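You operate a simulated robot arm through the tools that you are given. There is no shell and no other tool.

You are at the controls of a simulated robot arm. One attempt, no reset.

JOB
Wrap the green beaker in paper and stand it back on the clear patch.
Fine: wind till it is covered all round; swing the yellow arm clear again. Set down upright: what you pick out. Where these are worked on the way, their far stop is far enough and under half their travel is too little: yellow arm.

Only the result counts: the job must be done as asked and must still hold three seconds after the hand-in. Knocking over, shifting, dropping, spilling or breaking anything else fails it.

ROBOT AND FRAMES
A 7-joint arm with a two-finger parallel gripper, fixed in place. Base frame: the origin is on the floor under the middle of its stand, x ahead of it, y to its left, z up; the work surface is at about z = 830. Lengths are in mm, angles in rad, forces in N, time in s.
It reaches about 1479 mm from its shoulder. Its first joint turns from -2.897 to 2.897 rad. Payload 4.4 kg.
Tool frame: the origin (TCP) lies between the finger pads and is the grasp point; the fingertips stand 23 mm ahead of it; z points along the fingers, y is the line along which they close. The gripper opens to 94 mm. The fingers are 38 mm wide and 10 mm thick; the gripper's body (54 by 96 mm) begins 39 mm behind the TCP.
Orientation is told as [roll, pitch, yaw] about the base's x, y, z axes, in that order, counted from this pose: with the fingers straight down and closing along the base's y, the tool's x points along the base's -x, its y along +y and its z along -z.

CONTROLS
- The arm moves only by the tool move_arm. Its argument "plan" is one flat list of numbers, 7 for each row, row after row: the shift along the tool's x, y, z in units of 20 mm (1.0 is 20 mm), then the turn, a rotation vector about the tool's x, y, z in units of 8 degrees (1.0 is 8 degrees), then the opening, from 0 (shut) to 1 (fully open). In form: [dx, dy, dz, ax, ay, az, grip, dx, dy, dz, ax, ay, az, grip, ...]. A call has 1 to 20 rows; each row shifts and turns the commanded pose from where the row before left it, along the tool's axes as they then stand. A call with a number of a shift or a turn outside -1 to 1 is refused whole. Rows are played at 5 a second. More than 50 mm and 0.15 rad between two rows, or a gripper value outside its range, and nothing of the call is played. A pose out of reach is approached as far as the arm can. The call stops where the force on the tool passes 40 N (or 10 N more than at its start, if that is more) or the arm is blocked; 0.2 s more then pass. Each finger travels about 72 mm/s and halts on what it meets, pressing with about 41 N; the grip force reading is that of the motor and also rises with nothing between the fingers. The clock runs only during rows and for 0.2 s after the last one: add rows that do not move to give the fingers time. It gives the time, the measured TCP pose, the force on the tool (base axes), the opening and the grip force at its end, in the units of the frame above (readings bear some noise), with the torque about the TCP (base axes, N m) and any sound that the robot's microphone picked up.
- Cameras (640 x 400 px; columns grow to the right, rows downward): "scene" is fixed at [221, 650.4, 1420]; the picture's right is [-0.16, -0.99, 0.00], its down [-0.52, 0.08, -0.85] and it looks along [0.84, -0.13, -0.53] (base axes); focal length 322 px, centre (320, 200). "wrist" rides on the gripper at [86, 16, -74] in the tool frame; the picture's right is [-0.18, 0.98, 0.00], its down [-0.58, -0.11, -0.81] and it looks along [-0.79, -0.15, 0.59] (tool axes); focal length 243 px, centre (320, 200). There is no depth. A picture from a camera that has moved, and an enlarged one, comes with that camera's place and axes in the base frame and with its lens.
- capture(camera): a new picture of that camera. No time passes.
- close_up(camera, box): a new picture of the part [left, top, right, bottom] of that camera's present view, enlarged. No time passes.
- sign_off(): hands the job in; it is judged then, once.

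Places have to be worked out from the pictures, the camera data and where the tool is seen. Open the gripper and draw the arm clear of the work before you hand the job in, unless the task says otherwise.

The tools are called after "Request:" by a JSON object that holds its "op" and its "data". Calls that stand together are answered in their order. move_arm: Moves the arm, as the interface text tells. Its arguments: {"type":"object","properties":{"plan":{"type":"array"}},"required":["plan"]} The other tools are called the same way: capture (camera) takes a picture; close_up (camera, box) takes an enlarged picture of a part of a camera's view; sign_off () hands the job in.

At the start:

```text
clock: 0.0
tool_pos: [824.0, 170.9, 1168.5]
orientation: [0.001, 0.0, -0.001]
wrist_force: [-0.1, 0.5, 0.5]
moment: [0.01, 0.0, 0.01]
width: 94.0
gripper_force: 0.1
```

scene: 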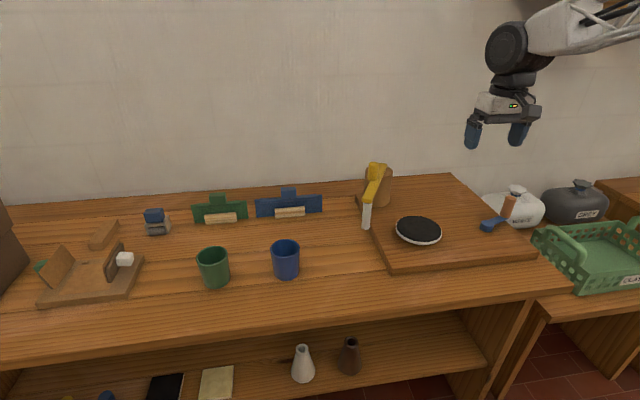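
wrist: 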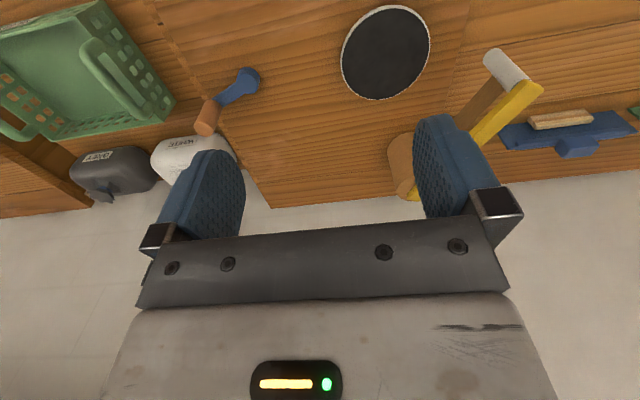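

I begin by looking closely at the scene to identify the objects: the green beaker, the yellow arm device with paper roll, and the clear patch.

Request:
{"op": "close_up", "data": {"camera": "scene", "box": [340, 140, 540, 280]}}

Request:
{"op": "close_up", "data": {"camera": "scene", "box": [140, 170, 340, 300]}}

Request:
{"op": "close_up", "data": {"camera": "scene", "box": [0, 180, 200, 310]}}

Request:
{"op": "close_up", "data": {"camera": "scene", "box": [440, 160, 640, 300]}}

Request:
{"op": "close_up", "data": {"camera": "scene", "box": [0, 290, 500, 400]}}

Request:
{"op": "close_up", "data": {"camera": "wrist", "box": [320, 0, 640, 200]}}

```text
2.86 times, centred on (440, 210) of scene
camera zoom: at [221.0, 650.4, 1420.0], right [-0.16, -0.99, 0.0], down [-0.52, 0.08, -0.85], along [0.84, -0.13, -0.53], focal length 921 px, centre (-23, 171)
```

zoom: 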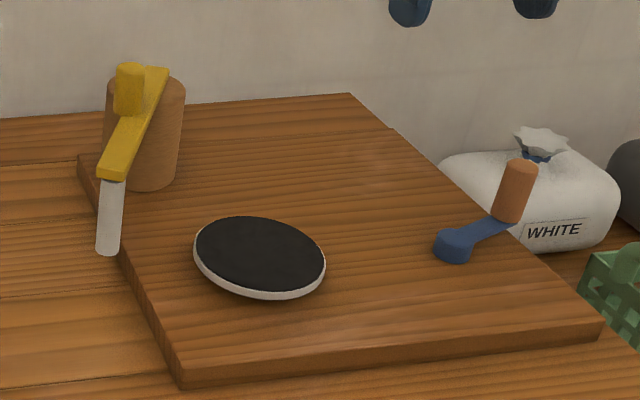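

```text
3.08 times, centred on (240, 235) of scene
camera zoom: at [221.0, 650.4, 1420.0], right [-0.16, -0.99, 0.0], down [-0.52, 0.08, -0.85], along [0.84, -0.13, -0.53], focal length 992 px, centre (566, 92)
```

zoom: 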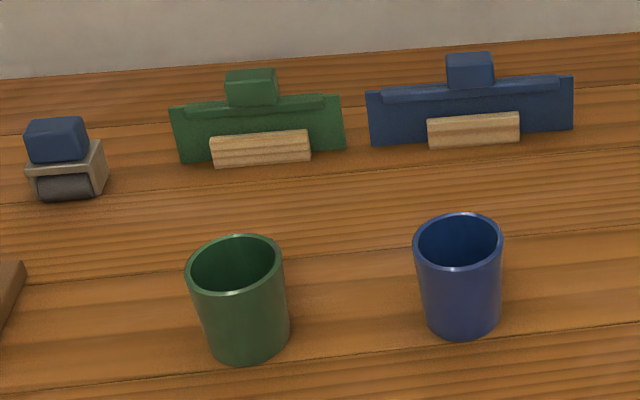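

```text
3.08 times, centred on (100, 245) of scene
camera zoom: at [221.0, 650.4, 1420.0], right [-0.16, -0.99, 0.0], down [-0.52, 0.08, -0.85], along [0.84, -0.13, -0.53], focal length 992 px, centre (997, 62)
```

zoom: 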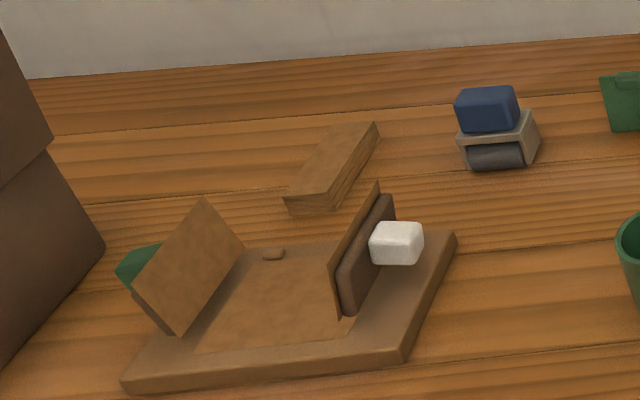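

```text
2.86 times, centred on (540, 230) of scene
camera zoom: at [221.0, 650.4, 1420.0], right [-0.16, -0.99, 0.0], down [-0.52, 0.08, -0.85], along [0.84, -0.13, -0.53], focal length 921 px, centre (-309, 114)
```

zoom: 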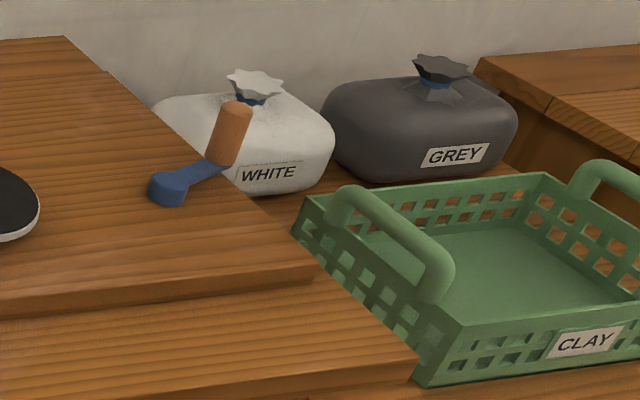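

```text
1.28 times, centred on (250, 345) of scene
camera zoom: at [221.0, 650.4, 1420.0], right [-0.16, -0.99, 0.0], down [-0.52, 0.08, -0.85], along [0.84, -0.13, -0.53], focal length 413 px, centre (410, 14)
```

zoom: 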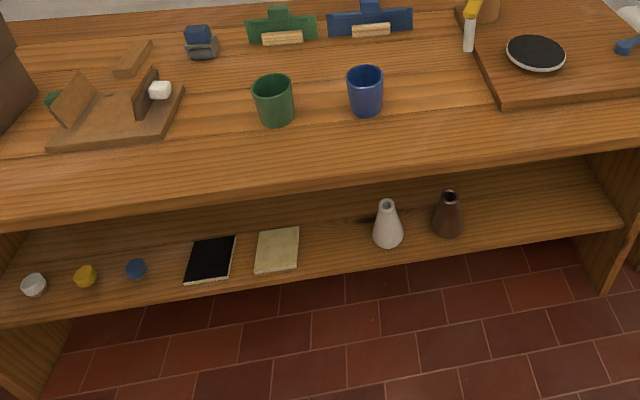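

```text
2.00 times, centred on (480, 100) of wrist
camera zoom: at [736.6, 186.4, 1241.3], right [0.18, 0.98, 0.0], down [0.58, -0.11, 0.81], along [0.79, -0.15, -0.59], focal length 485 px, centre (0, 400)
```

zoom: 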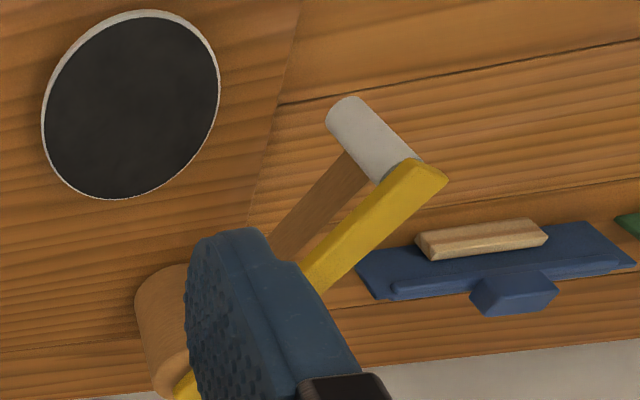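

The station looks like a turntable (black disc), a yellow swing arm with a white paper roll, and a crank with an orange knob. I look in finer detail for the "clear patch" and the mechanisms.

Request:
{"op": "close_up", "data": {"camera": "scene", "box": [340, 150, 440, 250]}}

Request:
{"op": "close_up", "data": {"camera": "scene", "box": [460, 180, 540, 250]}}

Request:
{"op": "close_up", "data": {"camera": "scene", "box": [180, 220, 380, 340]}}

Request:
{"op": "close_up", "data": {"camera": "scene", "box": [140, 330, 260, 400]}}

Request:
{"op": "close_up", "data": {"camera": "scene", "box": [20, 220, 150, 310]}}

Request:
{"op": "capture", "data": {"camera": "wrist"}}

```text
4.00 times, centred on (390, 200) of scene
camera zoom: at [221.0, 650.4, 1420.0], right [-0.16, -0.99, 0.0], down [-0.52, 0.08, -0.85], along [0.84, -0.13, -0.53], focal length 1290 px, centre (40, 200)
```

zoom: 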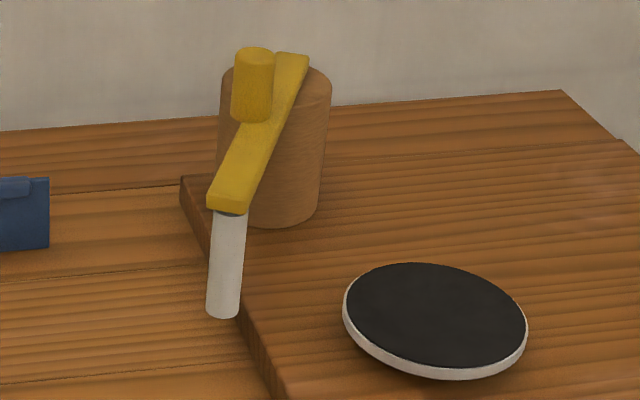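

```text
5.71 times, centred on (500, 215) of scene
camera zoom: at [221.0, 650.4, 1420.0], right [-0.16, -0.99, 0.0], down [-0.52, 0.08, -0.85], along [0.84, -0.13, -0.53], focal length 1842 px, centre (-709, 114)
```

zoom: 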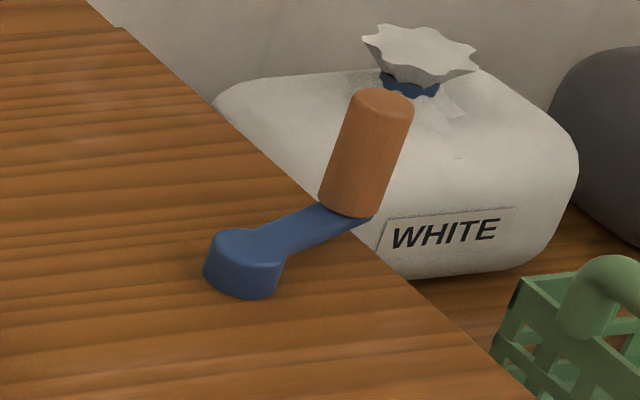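

```text
3.20 times, centred on (280, 280) of scene
camera zoom: at [221.0, 650.4, 1420.0], right [-0.16, -0.99, 0.0], down [-0.52, 0.08, -0.85], along [0.84, -0.13, -0.53], focal length 1032 px, centre (448, -56)
```

zoom: 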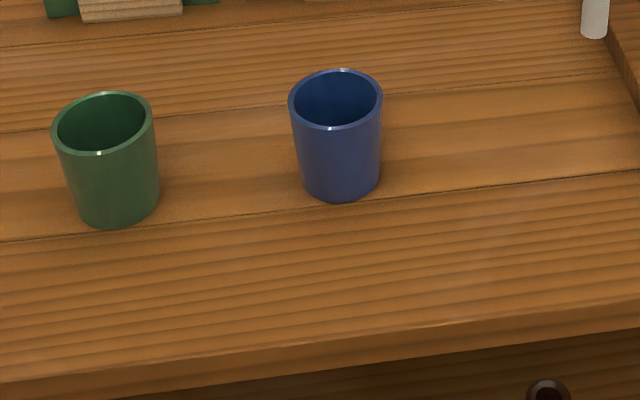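

```text
5.33 times, centred on (200, 365) of scene
camera zoom: at [221.0, 650.4, 1420.0], right [-0.16, -0.99, 0.0], down [-0.52, 0.08, -0.85], along [0.84, -0.13, -0.53], focal length 1720 px, centre (960, -680)
```

zoom: 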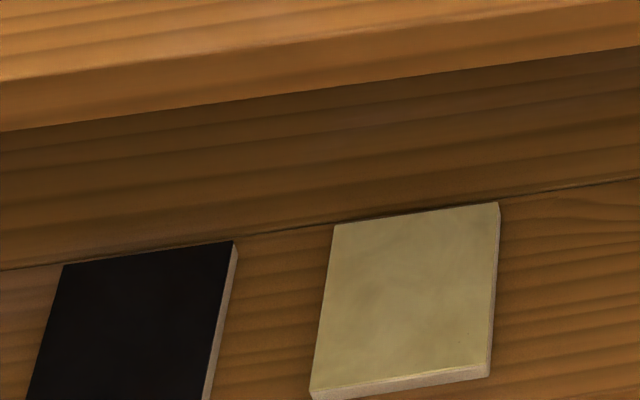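

```text
4.44 times, centred on (85, 265) of scene
camera zoom: at [221.0, 650.4, 1420.0], right [-0.16, -0.99, 0.0], down [-0.52, 0.08, -0.85], along [0.84, -0.13, -0.53], focal length 1433 px, centre (1364, -89)
```

zoom: 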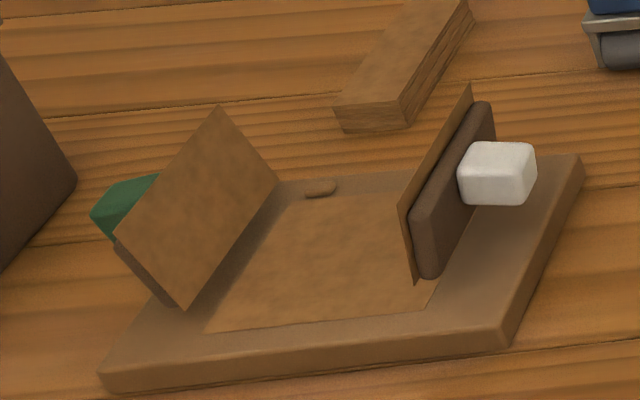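

```text
taken
camera wrist: at [736.6, 186.4, 1241.3], right [0.18, 0.98, 0.0], down [0.58, -0.11, 0.81], along [0.79, -0.15, -0.59], focal length 243 px, centre (320, 200)
```

wrist: 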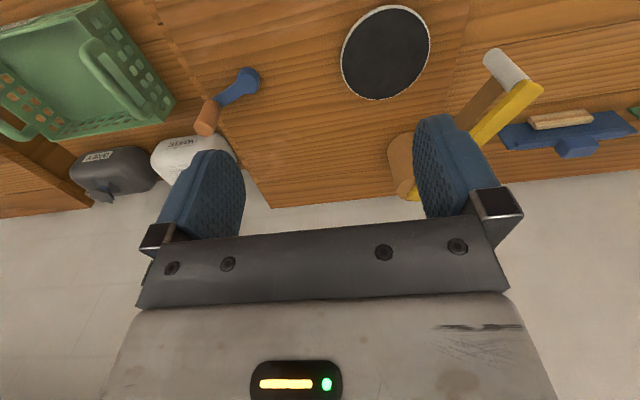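

No marked patch is obvious yet, so I move the wrist camera over the left part of the bench (high above everything) to see it from above.

Request:
{"op": "move_arm", "data": {"plan": [0.5, 1, 0, 0, 0, 0, 1, 0.5, 1, 0, 0, 0, 0, 1, 0.5, 1, 0, 0, 0, 0, 1, 0.5, 1, 0, 0, 0, 0, 1, 0.5, 1, 0, 0, 0, 0, 1, 0.5, 1, 0, 0, 0, 0, 1, 0.5, 1, 0, 0, 0, 0, 1, 0.5, 1, 0, 0, 0, 0, 1, 0.5, 1, 0, 0, 0, 0, 1, 0.5, 1, 0, 0, 0, 0, 1, 0.5, 1, 0, 0, 0, 0, 1, 0.5, 1, 0, 0, 0, 0, 1, 0.5, 1, 0, 0, 0, 0, 1, 0.5, 1, 0, 0, 0, 0, 1, 0.5, 1, 0, 0, 0, 0, 1, 0.5, 1, 0, 0, 0, 0, 1, 0.5, 1, 0, 0, 0, 0, 1, 0.5, 1, 0, 0, 0, 0, 1, 0.5, 1, 0, 0, 0, 0, 1, 0.5, 1, 0, 0, 0, 0, 1]}}

Request:
{"op": "capture", "data": {"camera": "wrist"}}

Request:
{"op": "capture", "data": {"camera": "scene"}}

```text
clock: 4.2
tool_pos: [623.7, 570.8, 1167.3]
orientation: [0.0, -0.001, 0.0]
wrist_force: [0.5, 0.9, 0.1]
moment: [-0.01, -0.01, -0.02]
width: 93.8
gripper_force: 0.0
```

```text
taken
camera wrist: at [537.1, 586.6, 1240.9], right [0.18, 0.98, 0.0], down [0.58, -0.11, 0.81], along [0.79, -0.15, -0.59], focal length 243 px, centre (320, 200)
```

wrist: 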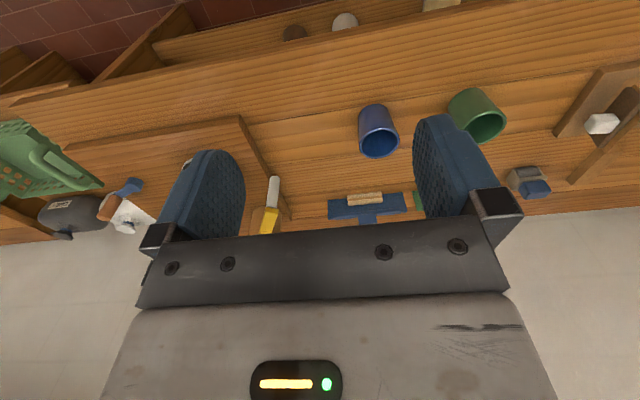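

```text
taken
```

scene: 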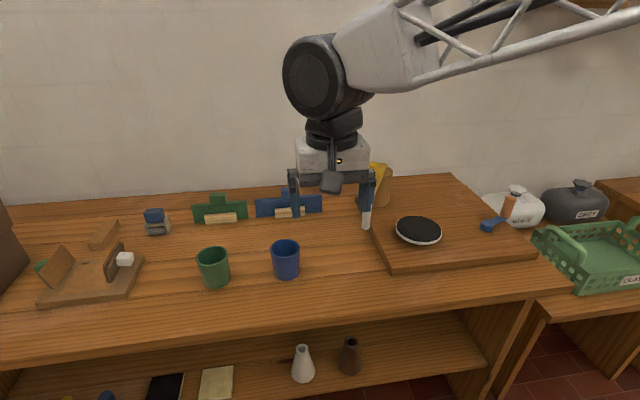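

I zoom into the bench surface in this wrist view to search for a marked or bare patch.

Request:
{"op": "close_up", "data": {"camera": "wrist", "box": [240, 40, 440, 220]}}

Request:
{"op": "close_up", "data": {"camera": "wrist", "box": [440, 40, 640, 220]}}

Request:
{"op": "close_up", "data": {"camera": "wrist", "box": [0, 60, 280, 240]}}

```text
2.22 times, centred on (340, 130) of wrist
camera zoom: at [537.1, 586.6, 1240.9], right [0.18, 0.98, 0.0], down [0.58, -0.11, 0.81], along [0.79, -0.15, -0.59], focal length 539 px, centre (276, 356)
```

zoom: 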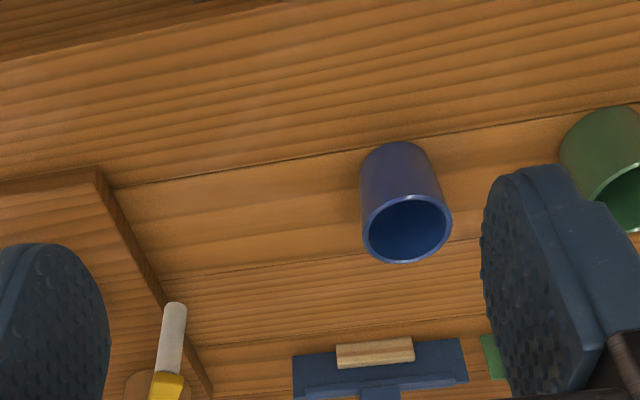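

```text
2.22 times, centred on (540, 130) of wrist
camera zoom: at [537.1, 586.6, 1240.9], right [0.18, 0.98, 0.0], down [0.58, -0.11, 0.81], along [0.79, -0.15, -0.59], focal length 539 px, centre (-169, 356)
```

zoom: 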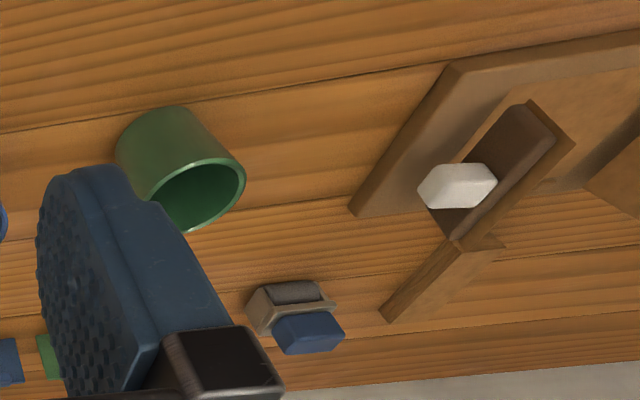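

```text
2.22 times, centred on (140, 150) of wrist
camera zoom: at [537.1, 586.6, 1240.9], right [0.18, 0.98, 0.0], down [0.58, -0.11, 0.81], along [0.79, -0.15, -0.59], focal length 539 px, centre (720, 311)
```

zoom: 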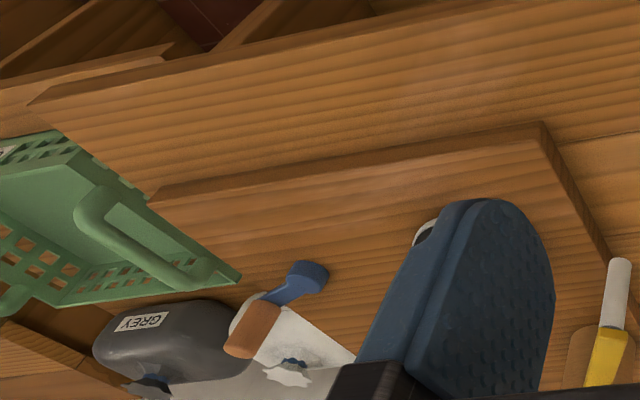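

No painted mark exists, so the clear patch appears to be the bare middle bench where the beakers stand; I judge the beaker at roughly (835, 813). I move above it, offset slightly, for an accurate measurement.

Request:
{"op": "move_arm", "data": {"plan": [-0.677, 0.927, 0.45, 0, 0, 0, 1, -0.677, 0.927, 0.45, 0, 0, 0, 1, -0.677, 0.927, 0.45, 0, 0, 0, 1, -0.677, 0.927, 0.45, 0, 0, 0, 1, -0.677, 0.927, 0.45, 0, 0, 0, 1, -0.677, 0.927, 0.45, 0, 0, 0, 1, -0.677, 0.927, 0.45, 0, 0, 0, 1, -0.677, 0.927, 0.45, 0, 0, 0, 1, -0.677, 0.927, 0.45, 0, 0, 0, 1, -0.677, 0.927, 0.45, 0, 0, 0, 1, -0.677, 0.927, 0.45, 0, 0, 0, 1, -0.677, 0.927, 0.45, 0, 0, 0, 1, -0.677, 0.927, 0.45, 0, 0, 0, 1, 0, 0, 0, 0, 0, 0, 1]}}

Request:
{"op": "capture", "data": {"camera": "wrist"}}

Request:
{"op": "capture", "data": {"camera": "scene"}}

```text
clock: 7.2
tool_pos: [799.3, 810.3, 1049.8]
orientation: [0.0, 0.0, 0.001]
wrist_force: [0.1, 0.0, 0.0]
moment: [0.01, 0.0, 0.0]
width: 94.0
gripper_force: 0.1
```

```text
taken
camera wrist: at [712.8, 827.1, 1124.1], right [0.18, 0.98, 0.0], down [0.58, -0.11, 0.81], along [0.79, -0.15, -0.59], focal length 243 px, centre (320, 200)
```

wrist: 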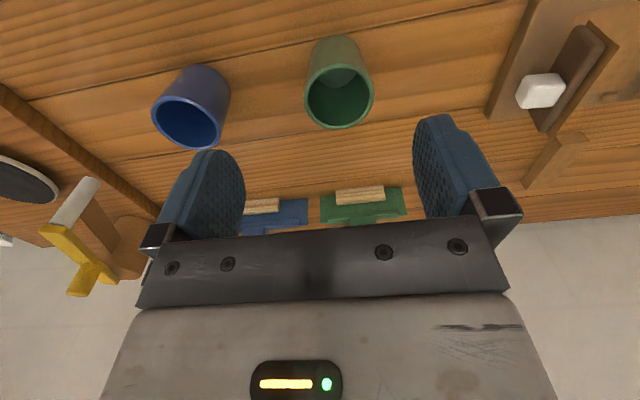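

```text
taken
```

scene: 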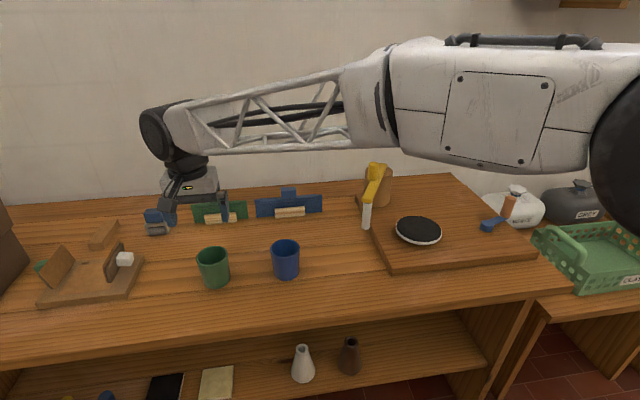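

I zoom on the green beaker to measure its rim and base.

Request:
{"op": "close_up", "data": {"camera": "wrist", "box": [280, 20, 400, 140]}}

Request:
{"op": "close_up", "data": {"camera": "scene", "box": [180, 235, 250, 295]}}

Request:
{"op": "close_up", "data": {"camera": "wrist", "box": [0, 150, 160, 300]}}

```text
3.33 times, centred on (340, 80) of wrist
camera zoom: at [712.8, 827.1, 1124.1], right [0.18, 0.98, 0.0], down [0.58, -0.11, 0.81], along [0.79, -0.15, -0.59], focal length 809 px, centre (253, 600)
```

zoom: 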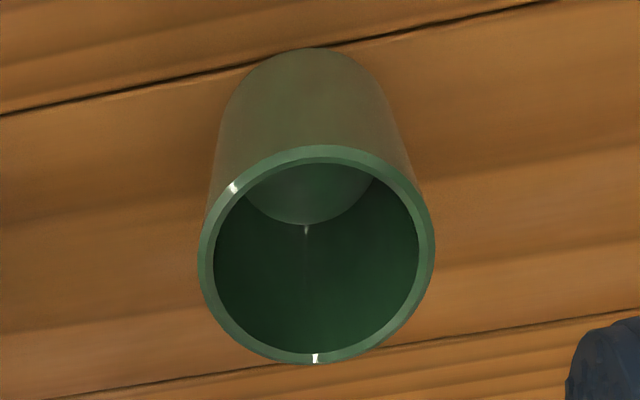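

```text
6.67 times, centred on (215, 265) of scene
camera zoom: at [221.0, 650.4, 1420.0], right [-0.16, -0.99, 0.0], down [-0.52, 0.08, -0.85], along [0.84, -0.13, -0.53], focal length 2150 px, centre (1020, -233)
```

zoom: 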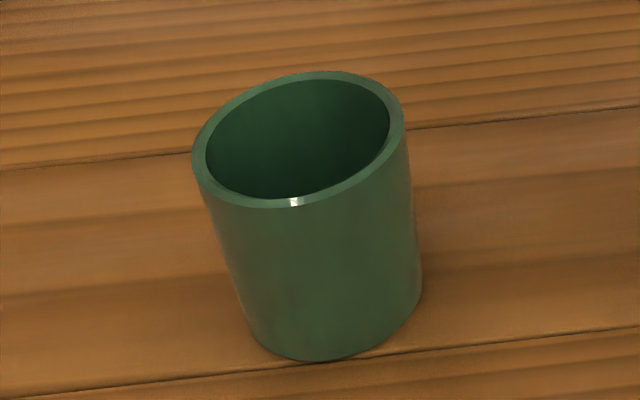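

```text
2.67 times, centred on (80, 225) of wrist
camera zoom: at [712.8, 827.1, 1124.1], right [0.18, 0.98, 0.0], down [0.58, -0.11, 0.81], along [0.79, -0.15, -0.59], focal length 647 px, centre (960, 133)
```

zoom: 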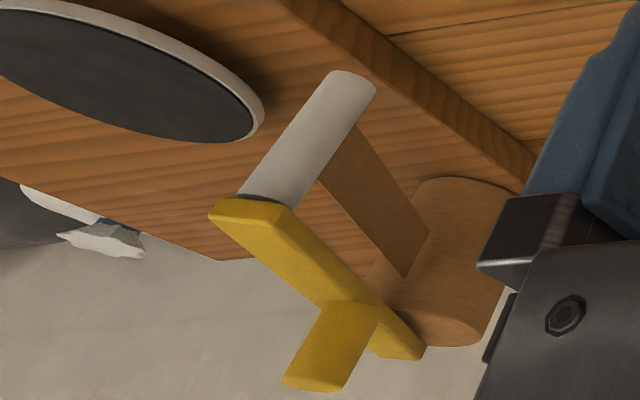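

To reconcile the two cameras, I check where the gripper is seen in the scene camera versus its known pose.

Request:
{"op": "close_up", "data": {"camera": "scene", "box": [140, 150, 260, 230]}}

Request:
{"op": "close_up", "data": {"camera": "wrist", "box": [120, 90, 520, 260]}}

```text
5.00 times, centred on (200, 190) of scene
camera zoom: at [221.0, 650.4, 1420.0], right [-0.16, -0.99, 0.0], down [-0.52, 0.08, -0.85], along [0.84, -0.13, -0.53], focal length 1612 px, centre (920, 250)
```

zoom: 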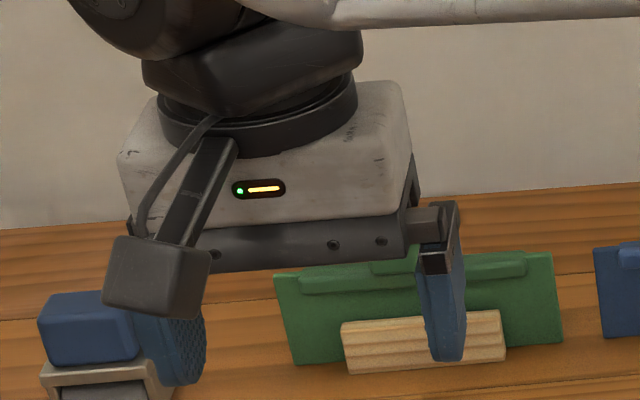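

```text
1.60 times, centred on (320, 175) of wrist
camera zoom: at [712.8, 827.1, 1124.1], right [0.18, 0.98, 0.0], down [0.58, -0.11, 0.81], along [0.79, -0.15, -0.59], focal length 388 px, centre (320, 240)
```

zoom: 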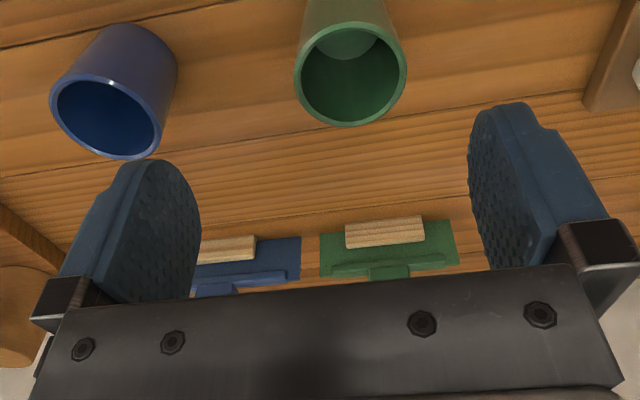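

The two cameras disagree by ~10 mm depending on table height, so I'll touch an empty spot of bench (740, 735) with the fingertips to get the true surface height. First I move over there and down to a safe height.

Request:
{"op": "move_arm", "data": {"plan": [0.75, -0.94, 0, 0, 0, 0, 1, 0.75, -0.94, 0, 0, 0, 0, 1, 0.75, -0.94, 0, 0, 0, 0, 1, 0.75, -0.94, 0, 0, 0, 0, 1, 0, 0, 1, 0, 0, 0, 1, 0, 0, 1, 0, 0, 0, 1, 0, 0, 1, 0, 0, 0, 1, 0, 0, 1, 0, 0, 0, 1, 0, 0, 1, 0, 0, 0, 1, 0, 0, 1, 0, 0, 0, 1, 0, 0, 1, 0, 0, 0, 1, 0, 0, 1, 0, 0, 0, 1, 0, 0, 0.5, 0, 0, 0, 1, 0, 0, 0, 0, 0, 0, 1]}}

Request:
{"op": "capture", "data": {"camera": "wrist"}}

Request:
{"op": "capture", "data": {"camera": "scene"}}

```text
clock: 10.2
tool_pos: [738.5, 736.4, 880.7]
orientation: [-0.001, -0.001, 0.0]
wrist_force: [-0.3, 0.3, 0.4]
moment: [0.01, 0.04, 0.01]
width: 94.1
gripper_force: 0.1
```

```text
taken
camera wrist: at [652.6, 752.0, 954.4], right [0.18, 0.98, 0.0], down [0.58, -0.11, 0.81], along [0.79, -0.15, -0.59], focal length 243 px, centre (320, 200)
```

wrist: 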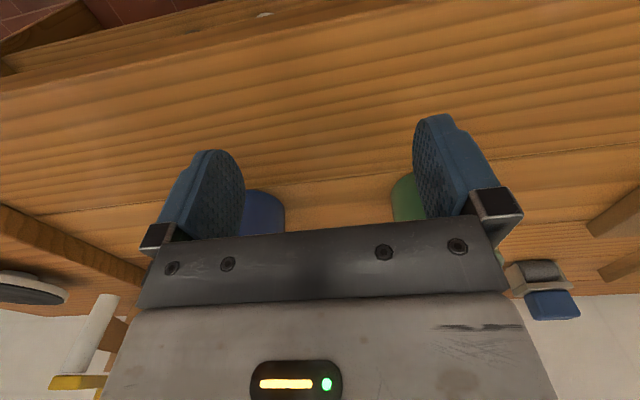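

```text
taken
```

scene: 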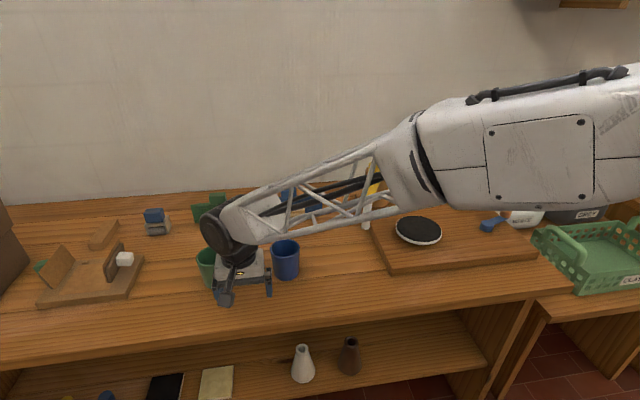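

Fingertips are at about z 858 over bare wood, clear of both beakers. Now I creep down until contact.

Request:
{"op": "move_arm", "data": {"plan": [0, 0, 0.25, 0, 0, 0, 1, 0, 0, 0.25, 0, 0, 0, 1, 0, 0, 0.2, 0, 0, 0, 1, 0, 0, 0.15, 0, 0, 0, 1, 0, 0, 0.15, 0, 0, 0, 1, 0, 0, 0.15, 0, 0, 0, 1, 0, 0, 0.15, 0, 0, 0, 1, 0, 0, 0.15, 0, 0, 0, 1, 0, 0, 0.15, 0, 0, 0, 1, 0, 0, 0.15, 0, 0, 0, 1, 0, 0, 0.15, 0, 0, 0, 1, 0, 0, 0.15, 0, 0, 0, 1, 0, 0, 0.15, 0, 0, 0, 1, 0, 0, 0.15, 0, 0, 0, 1, 0, 0, 0.15, 0, 0, 0, 1, 0, 0, 0.15, 0, 0, 0, 1, 0, 0, 0.15, 0, 0, 0, 1, 0, 0, 0.15, 0, 0, 0, 1]}}

Request:
{"op": "capture", "data": {"camera": "scene"}}

Request:
{"op": "capture", "data": {"camera": "wrist"}}

```text
clock: 14.0
tool_pos: [738.9, 736.3, 822.7]
orientation: [-0.002, 0.0, -0.001]
wrist_force: [-6.3, -7.4, 12.3]
moment: [-0.79, 0.42, -0.23]
width: 94.0
gripper_force: 0.1
```

```text
taken
```

scene: 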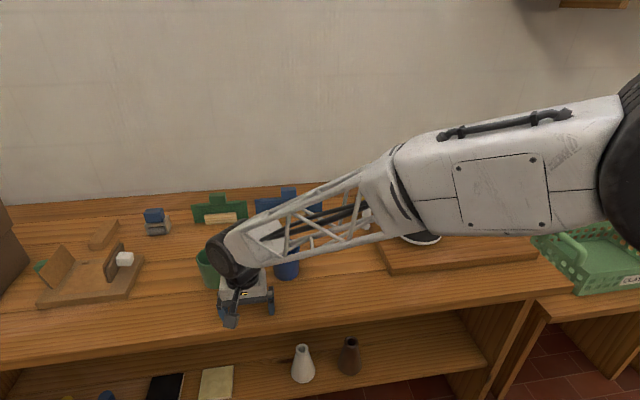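

```text
taken
camera wrist: at [652.0, 751.7, 896.9], right [0.18, 0.98, 0.0], down [0.58, -0.11, 0.81], along [0.79, -0.15, -0.59], focal length 243 px, centre (320, 200)
```

wrist: 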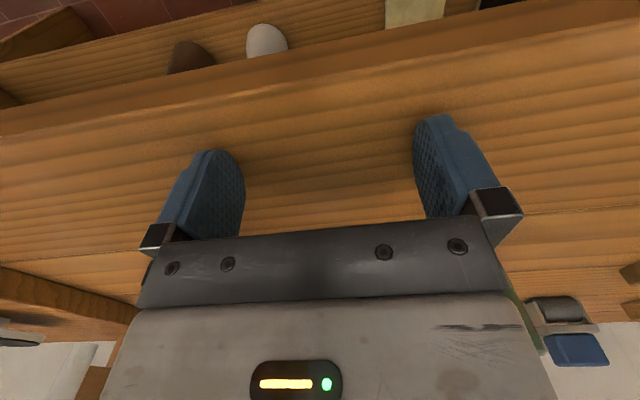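

Contact at TCP z ≈ 822.7 puts the bench top at about z ≈ 800, which makes both cameras agree: green beaker at about (855, 820), rim z ≈ 886. I lift, then move over the beaker with open fingers.

Request:
{"op": "move_arm", "data": {"plan": [0, 0, -1, 0, 0, 0, 1, 0, 0, -1, 0, 0, 0, 1, 0, 0, -1, 0, 0, 0, 1, 0, 0, -1, 0, 0, 0, 1, 0, 0, -1, 0, 0, 0, 1, 0, 0, -1, 0, 0, 0, 1, 0, 0, -1, 0, 0, 0, 1, -0.83, 0.6, 0, 0, 0, 0, 1, -0.83, 0.6, 0, 0, 0, 0, 1, -0.83, 0.6, 0, 0, 0, 0, 1, -0.83, 0.6, 0, 0, 0, 0, 1, -0.83, 0.6, 0, 0, 0, 0, 1, -0.83, 0.6, 0, 0, 0, 0, 1, -0.83, 0.6, 0, 0, 0, 0, 1, 0, 0, 0, 0, 0, 0, 1]}}

Request:
{"op": "capture", "data": {"camera": "wrist"}}

Request:
{"op": "close_up", "data": {"camera": "wrist", "box": [220, 20, 420, 150]}}

Request:
{"op": "close_up", "data": {"camera": "scene", "box": [150, 190, 290, 300]}}

```text
clock: 17.2
tool_pos: [854.5, 819.0, 961.3]
orientation: [0.0, 0.0, 0.0]
wrist_force: [-0.1, -0.6, 0.0]
moment: [-0.04, -0.02, 0.0]
width: 94.0
gripper_force: 0.1
```

```text
taken
camera wrist: at [768.1, 835.7, 1035.0], right [0.18, 0.98, 0.0], down [0.58, -0.11, 0.81], along [0.79, -0.15, -0.59], focal length 243 px, centre (320, 200)
```

wrist: 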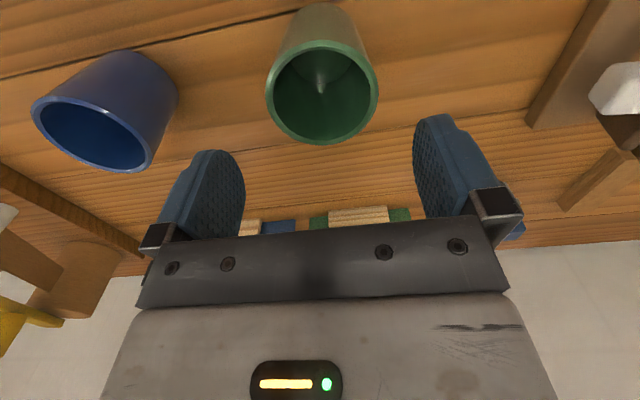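

```text
3.08 times, centred on (320, 85) of wrist
camera zoom: at [768.1, 835.7, 1035.0], right [0.18, 0.98, 0.0], down [0.58, -0.11, 0.81], along [0.79, -0.15, -0.59], focal length 746 px, centre (320, 554)
```

zoom: 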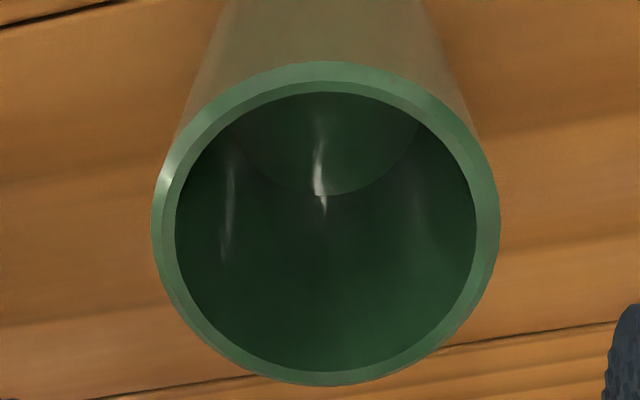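

```text
3.64 times, centred on (220, 245) of scene
camera zoom: at [221.0, 650.4, 1420.0], right [-0.16, -0.99, 0.0], down [-0.52, 0.08, -0.85], along [0.84, -0.13, -0.53], focal length 1172 px, centre (684, 36)
```

zoom: 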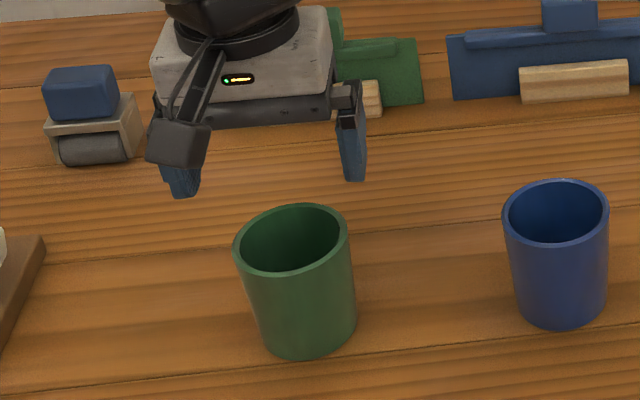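

Rim centre computes to about (855, 821) with a diameter near 75 mm, so the gripper is well aligned. I descend to TCP z ≈ 861 with fingers straddling the beaker.

Request:
{"op": "move_arm", "data": {"plan": [-0.03, 0.09, 0.7, 0, 0, 0, 1, 0, 0, 0.7, 0, 0, 0, 1, 0, 0, 0.7, 0, 0, 0, 1, 0, 0, 0.7, 0, 0, 0, 1, 0, 0, 0.7, 0, 0, 0, 1, 0, 0, 0.7, 0, 0, 0, 1, 0, 0, 0.7, 0, 0, 0, 1, 0, 0, 0, 0, 0, 0, 1]}}

Request:
{"op": "capture", "data": {"camera": "wrist"}}

Request:
{"op": "close_up", "data": {"camera": "scene", "box": [150, 190, 290, 300]}}

```text
clock: 19.0
tool_pos: [854.5, 821.9, 863.2]
orientation: [0.0, 0.001, 0.0]
wrist_force: [0.4, 0.2, 0.0]
moment: [0.01, 0.01, 0.03]
width: 94.1
gripper_force: 0.0
```

```text
taken
camera wrist: at [768.6, 837.4, 937.2], right [0.18, 0.98, 0.0], down [0.58, -0.11, 0.81], along [0.79, -0.15, -0.59], focal length 243 px, centre (320, 200)
```

wrist: 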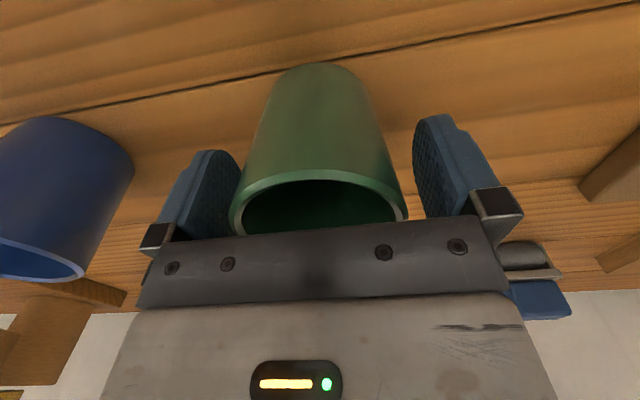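

```text
3.64 times, centred on (220, 245) of scene
camera zoom: at [221.0, 650.4, 1420.0], right [-0.16, -0.99, 0.0], down [-0.52, 0.08, -0.85], along [0.84, -0.13, -0.53], focal length 1172 px, centre (684, 36)
```

zoom: 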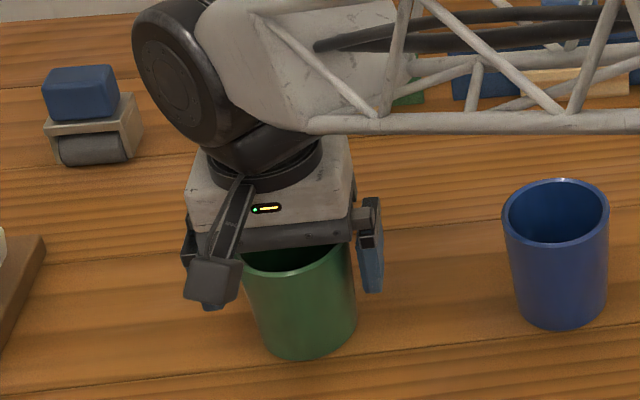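

The fingers straddle the beaker cleanly. I close the gripper.

Request:
{"op": "move_arm", "data": {"plan": [0, 0, 0, 0, 0, 0, 0.5, 0, 0, 0, 0, 0, 0, 0.3, 0, 0, 0, 0, 0, 0, 0, 0, 0, 0, 0, 0, 0, 0, 0, 0, 0, 0, 0, 0, 0]}}

Request:
{"op": "capture", "data": {"camera": "wrist"}}

```text
clock: 20.2
tool_pos: [854.6, 821.4, 863.3]
orientation: [0.0, 0.001, 0.001]
wrist_force: [-0.2, 0.3, -0.4]
moment: [0.04, -0.02, -0.01]
width: 75.1
gripper_force: 41.3
```

```text
taken
camera wrist: at [768.6, 837.4, 937.4], right [0.18, 0.98, 0.0], down [0.58, -0.11, 0.81], along [0.79, -0.15, -0.59], focal length 243 px, centre (320, 200)
```

wrist: 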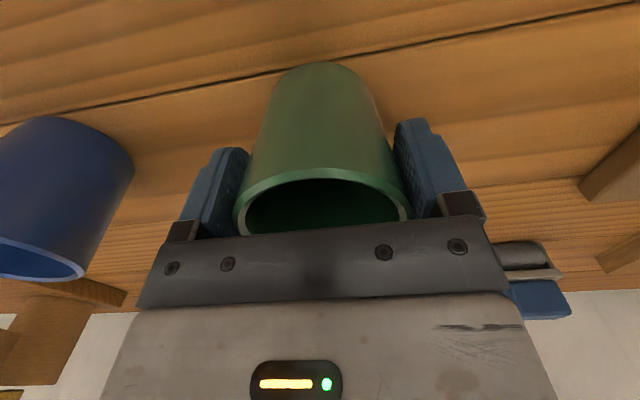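

Gripped at 75 mm width, 41 N. I lift straight up to z ≈ 1100 (clear of the yellow knob at ~1013) and start travelling toward the turntable.

Request:
{"op": "move_arm", "data": {"plan": [0, 0, -0.3, 0, 0, 0, 0, 0, 0, -0.6, 0, 0, 0, 0, 0, 0, -1, 0, 0, 0, 0, 0, 0, -1, 0, 0, 0, 0, 0, 0, -1, 0, 0, 0, 0, 0, 0, -1, 0, 0, 0, 0, 0, 0, -1, 0, 0, 0, 0, 0, 0, -1, 0, 0, 0, 0, 0, 0, -1, 0, 0, 0, 0, 0, 0, -1, 0, 0, 0, 0, 0, 0, -1, 0, 0, 0, 0, 0, 0, -1, 0, 0, 0, 0, 0, 0, -1, 0, 0, 0, 0, 0, 0, 0, 0, 0, 0, 0]}}

Request:
{"op": "capture", "data": {"camera": "wrist"}}

Request:
{"op": "capture", "data": {"camera": "scene"}}

```text
clock: 23.2
tool_pos: [854.1, 821.2, 1101.6]
orientation: [-0.001, 0.0, 0.002]
wrist_force: [-0.8, -0.3, -2.7]
moment: [-0.06, 0.01, 0.0]
width: 74.7
gripper_force: 41.1
```

```text
taken
camera wrist: at [768.7, 837.4, 1175.5], right [0.18, 0.98, 0.0], down [0.58, -0.11, 0.81], along [0.79, -0.15, -0.59], focal length 243 px, centre (320, 200)
```

wrist: 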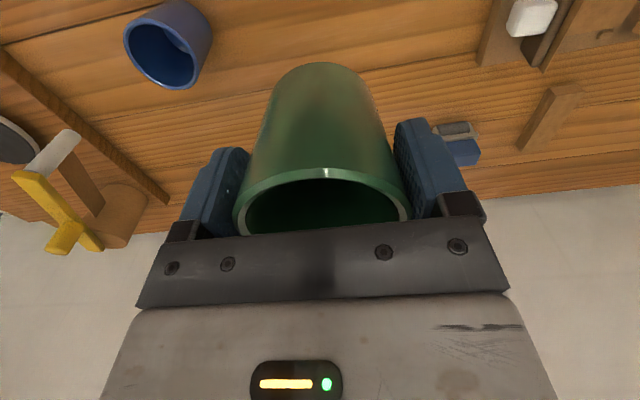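

```text
taken
```

scene: 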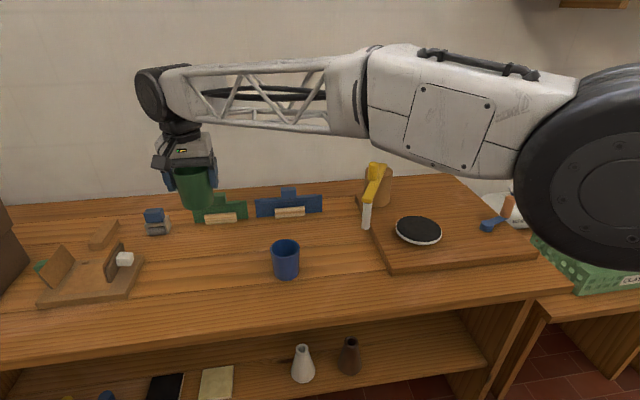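

The beaker is held (about 2.7 N of weight) and nothing else moved. I travel in −y at this height toward the turntable.

Request:
{"op": "move_arm", "data": {"plan": [0.05, -1, 0, 0, 0, 0, 0, 0.05, -1, 0, 0, 0, 0, 0, 0.05, -1, 0, 0, 0, 0, 0, 0.05, -1, 0, 0, 0, 0, 0, 0.05, -1, 0, 0, 0, 0, 0, 0.05, -1, 0, 0, 0, 0, 0, 0.05, -1, 0, 0, 0, 0, 0, 0.05, -1, 0, 0, 0, 0, 0, 0.05, -1, 0, 0, 0, 0, 0, 0.05, -1, 0, 0, 0, 0, 0, 0.05, -1, 0, 0, 0, 0, 0, 0.05, -1, 0, 0, 0, 0, 0, 0.05, -1, 0, 0, 0, 0, 0, 0.05, -1, 0, 0, 0, 0, 0, 0.05, -1, 0, 0, 0, 0, 0, 0.05, -1, 0, 0, 0, 0, 0, 0.05, -1, 0, 0, 0, 0, 0, 0.05, -1, 0, 0, 0, 0, 0, 0.05, -1, 0, 0, 0, 0, 0, 0.05, -1, 0, 0, 0, 0, 0]}}

Request:
{"op": "move_arm", "data": {"plan": [0, -1, 0, 0, 0, 0, 0, 0, -1, 0, 0, 0, 0, 0, 0, -1, 0, 0, 0, 0, 0, 0, -1, 0, 0, 0, 0, 0, 0, -1, 0, 0, 0, 0, 0, 0, -1, 0, 0, 0, 0, 0, 0, -1, 0, 0, 0, 0, 0, 0, -1, 0, 0, 0, 0, 0, 0, 0, 0, 0, 0, 0, 0]}}

Request:
{"op": "capture", "data": {"camera": "wrist"}}

Request:
{"op": "capture", "data": {"camera": "scene"}}

```text
clock: 27.4
tool_pos: [835.4, 421.9, 1101.6]
orientation: [-0.002, -0.001, 0.001]
wrist_force: [0.8, 0.1, -1.4]
moment: [0.03, 0.0, -0.01]
width: 74.8
gripper_force: 41.2
```

```text
clock: 29.4
tool_pos: [835.1, 262.1, 1101.6]
orientation: [0.001, 0.001, 0.002]
wrist_force: [0.2, 0.7, -2.6]
moment: [-0.01, 0.01, -0.02]
width: 74.7
gripper_force: 40.8
```

```text
taken
camera wrist: at [749.1, 277.1, 1175.1], right [0.18, 0.98, 0.0], down [0.58, -0.11, 0.81], along [0.79, -0.15, -0.59], focal length 243 px, centre (320, 200)
```

wrist: 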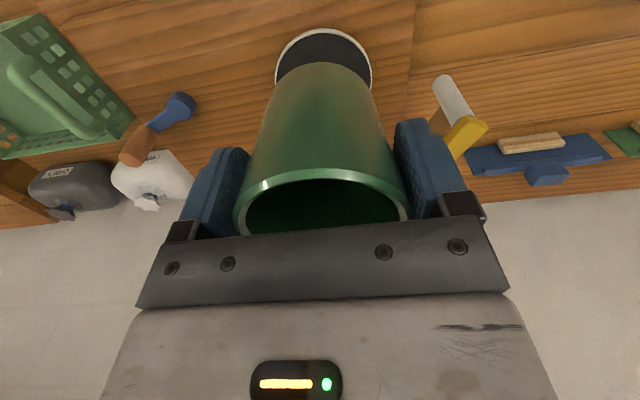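

```text
taken
```

scene: 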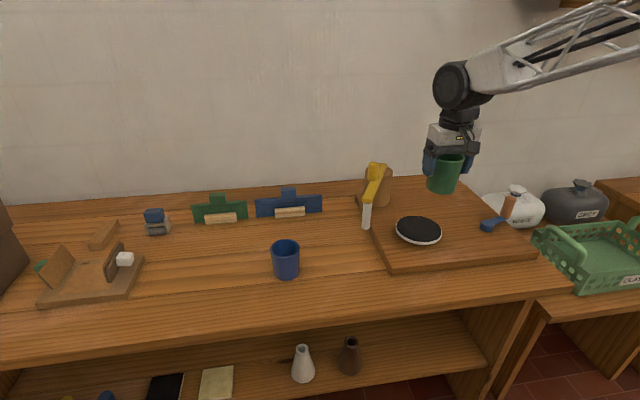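

The disc is partly hidden behind the beaker; I zoom on it and on the scene view of the disc for a precise centre.

Request:
{"op": "close_up", "data": {"camera": "wrist", "box": [250, 10, 400, 110]}}

Request:
{"op": "close_up", "data": {"camera": "scene", "box": [385, 205, 455, 255]}}

Request:
{"op": "close_up", "data": {"camera": "wrist", "box": [100, 70, 220, 190]}}

Request:
{"op": "close_up", "data": {"camera": "wrist", "box": [400, 50, 520, 170]}}

```text
4.00 times, centred on (325, 60) of wrist
camera zoom: at [749.1, 277.1, 1175.1], right [0.18, 0.98, 0.0], down [0.58, -0.11, 0.81], along [0.79, -0.15, -0.59], focal length 970 px, centre (300, 760)
```

zoom: 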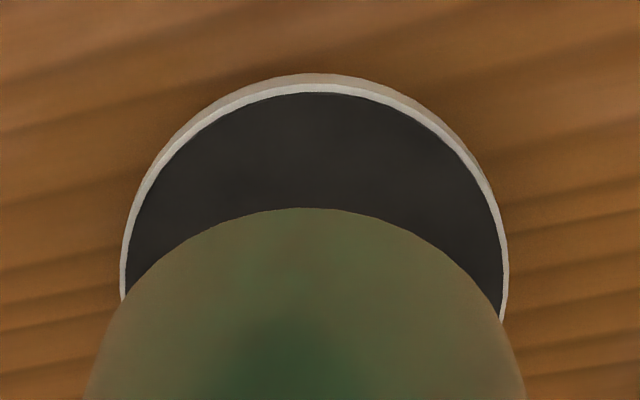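

```text
8.00 times, centred on (420, 230) of scene
camera zoom: at [221.0, 650.4, 1420.0], right [-0.16, -0.99, 0.0], down [-0.52, 0.08, -0.85], along [0.84, -0.13, -0.53], focal length 2579 px, centre (-480, -40)
```

zoom: 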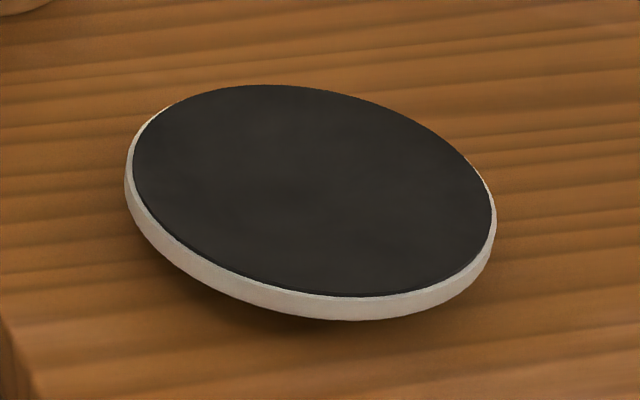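

```text
3.33 times, centred on (160, 130) of wrist
camera zoom: at [749.1, 277.1, 1175.1], right [0.18, 0.98, 0.0], down [0.58, -0.11, 0.81], along [0.79, -0.15, -0.59], focal length 809 px, centre (853, 433)
```

zoom: 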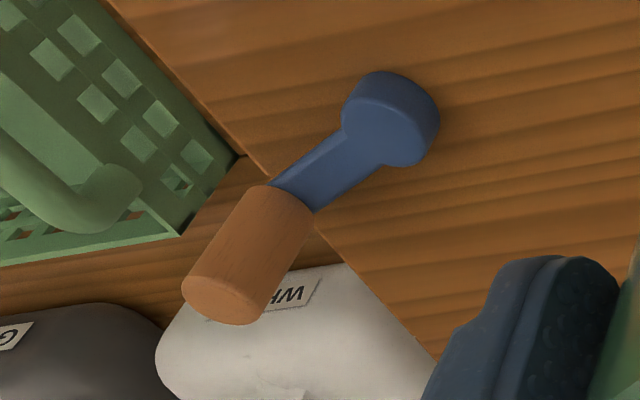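

```text
3.33 times, centred on (460, 110) of wrist
camera zoom: at [749.1, 277.1, 1175.1], right [0.18, 0.98, 0.0], down [0.58, -0.11, 0.81], along [0.79, -0.15, -0.59], focal length 809 px, centre (-147, 500)
```

zoom: 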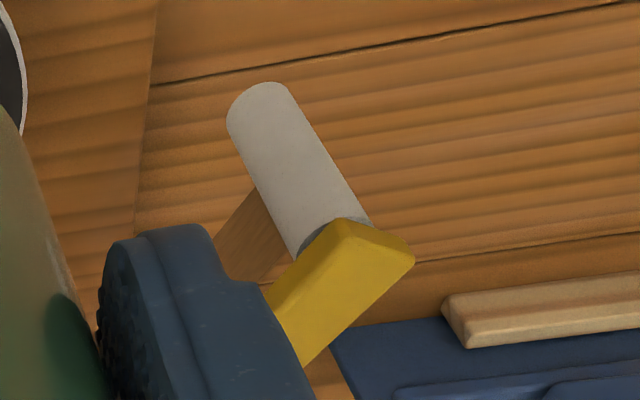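

Fusing the views, the disc centre is about (918–920, 250), top at z ≈ 860, and the beaker axis sits ~5 mm ahead of the TCP in x. I move to TCP (913, 250.5) and lower to leave ~20 mm above the disc, then check concentricity.

Request:
{"op": "move_arm", "data": {"plan": [-0.975, -0.145, 0, 0, 0, 0, 0, -0.975, -0.145, 0, 0, 0, 0, 0, -0.975, -0.145, 0, 0, 0, 0, 0, -0.975, -0.145, 0, 0, 0, 0, 0, 0, 0, 0.975, 0, 0, 0, 0, 0, 0, 0.975, 0, 0, 0, 0, 0, 0, 0.975, 0, 0, 0, 0, 0, 0, 0.975, 0, 0, 0, 0, 0, 0, 0.975, 0, 0, 0, 0, 0, 0, 0.975, 0, 0, 0, 0, 0, 0, 0.975, 0, 0, 0, 0, 0, 0, 0.975, 0, 0, 0, 0, 0, 0, 0, 0, 0, 0, 0]}}

Request:
{"op": "capture", "data": {"camera": "wrist"}}

Request:
{"op": "close_up", "data": {"camera": "scene", "box": [360, 170, 480, 250]}}

Request:
{"op": "close_up", "data": {"camera": "wrist", "box": [220, 0, 420, 125]}}

```text
clock: 32.2
tool_pos: [912.7, 249.8, 944.1]
orientation: [0.0, 0.0, 0.001]
wrist_force: [0.3, -0.8, -2.3]
moment: [0.0, 0.0, 0.02]
width: 74.5
gripper_force: 40.9
```

```text
taken
camera wrist: at [827.4, 266.0, 1018.4], right [0.18, 0.98, 0.0], down [0.58, -0.11, 0.81], along [0.79, -0.15, -0.59], focal length 243 px, centre (320, 200)
```

wrist: 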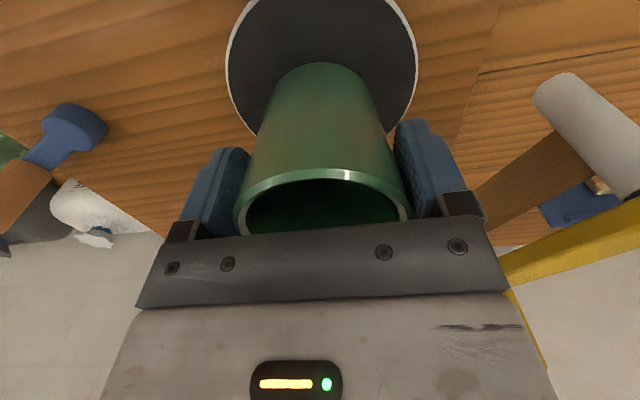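

```text
5.00 times, centred on (420, 210) of scene
camera zoom: at [221.0, 650.4, 1420.0], right [-0.16, -0.99, 0.0], down [-0.52, 0.08, -0.85], along [0.84, -0.13, -0.53], focal length 1612 px, centre (-180, 150)
```

zoom: 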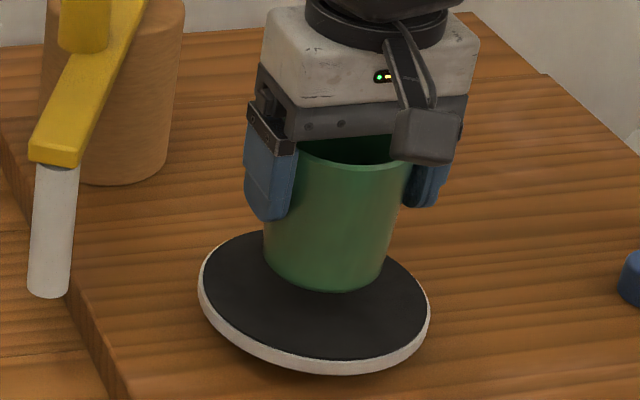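

```text
3.20 times, centred on (320, 62) of wrist
camera zoom: at [827.4, 266.0, 1018.4], right [0.18, 0.98, 0.0], down [0.58, -0.11, 0.81], along [0.79, -0.15, -0.59], focal length 776 px, centre (320, 640)
```

zoom: 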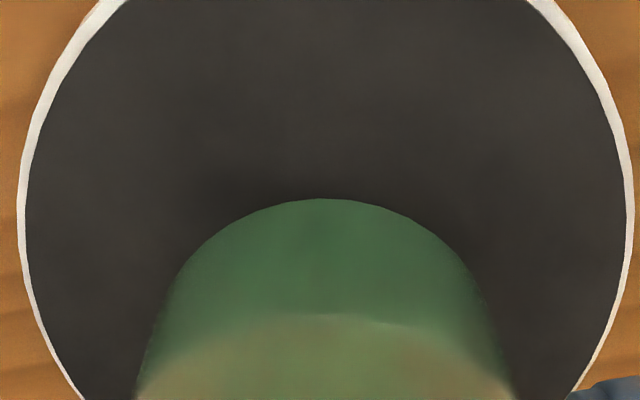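

I take tighter zooms to compare beaker base and disc positions before lowering.

Request:
{"op": "close_up", "data": {"camera": "scene", "box": [390, 195, 460, 245]}}

Request:
{"op": "close_up", "data": {"camera": "wrist", "box": [210, 0, 430, 160]}}

```text
8.00 times, centred on (425, 220) of scene
camera zoom: at [221.0, 650.4, 1420.0], right [-0.16, -0.99, 0.0], down [-0.52, 0.08, -0.85], along [0.84, -0.13, -0.53], focal length 2579 px, centre (-520, 40)
```

zoom: 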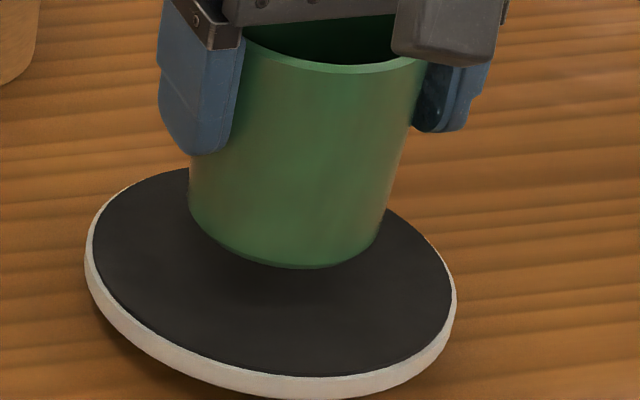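

```text
2.50 times, centred on (320, 80) of wrist
camera zoom: at [827.4, 266.0, 1018.4], right [0.18, 0.98, 0.0], down [0.58, -0.11, 0.81], along [0.79, -0.15, -0.59], focal length 606 px, centre (320, 500)
```

zoom: 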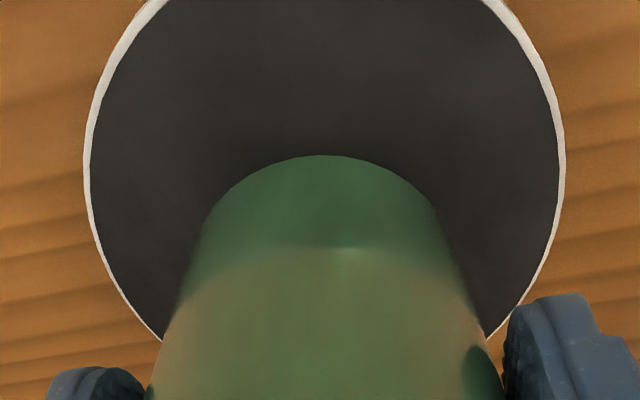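

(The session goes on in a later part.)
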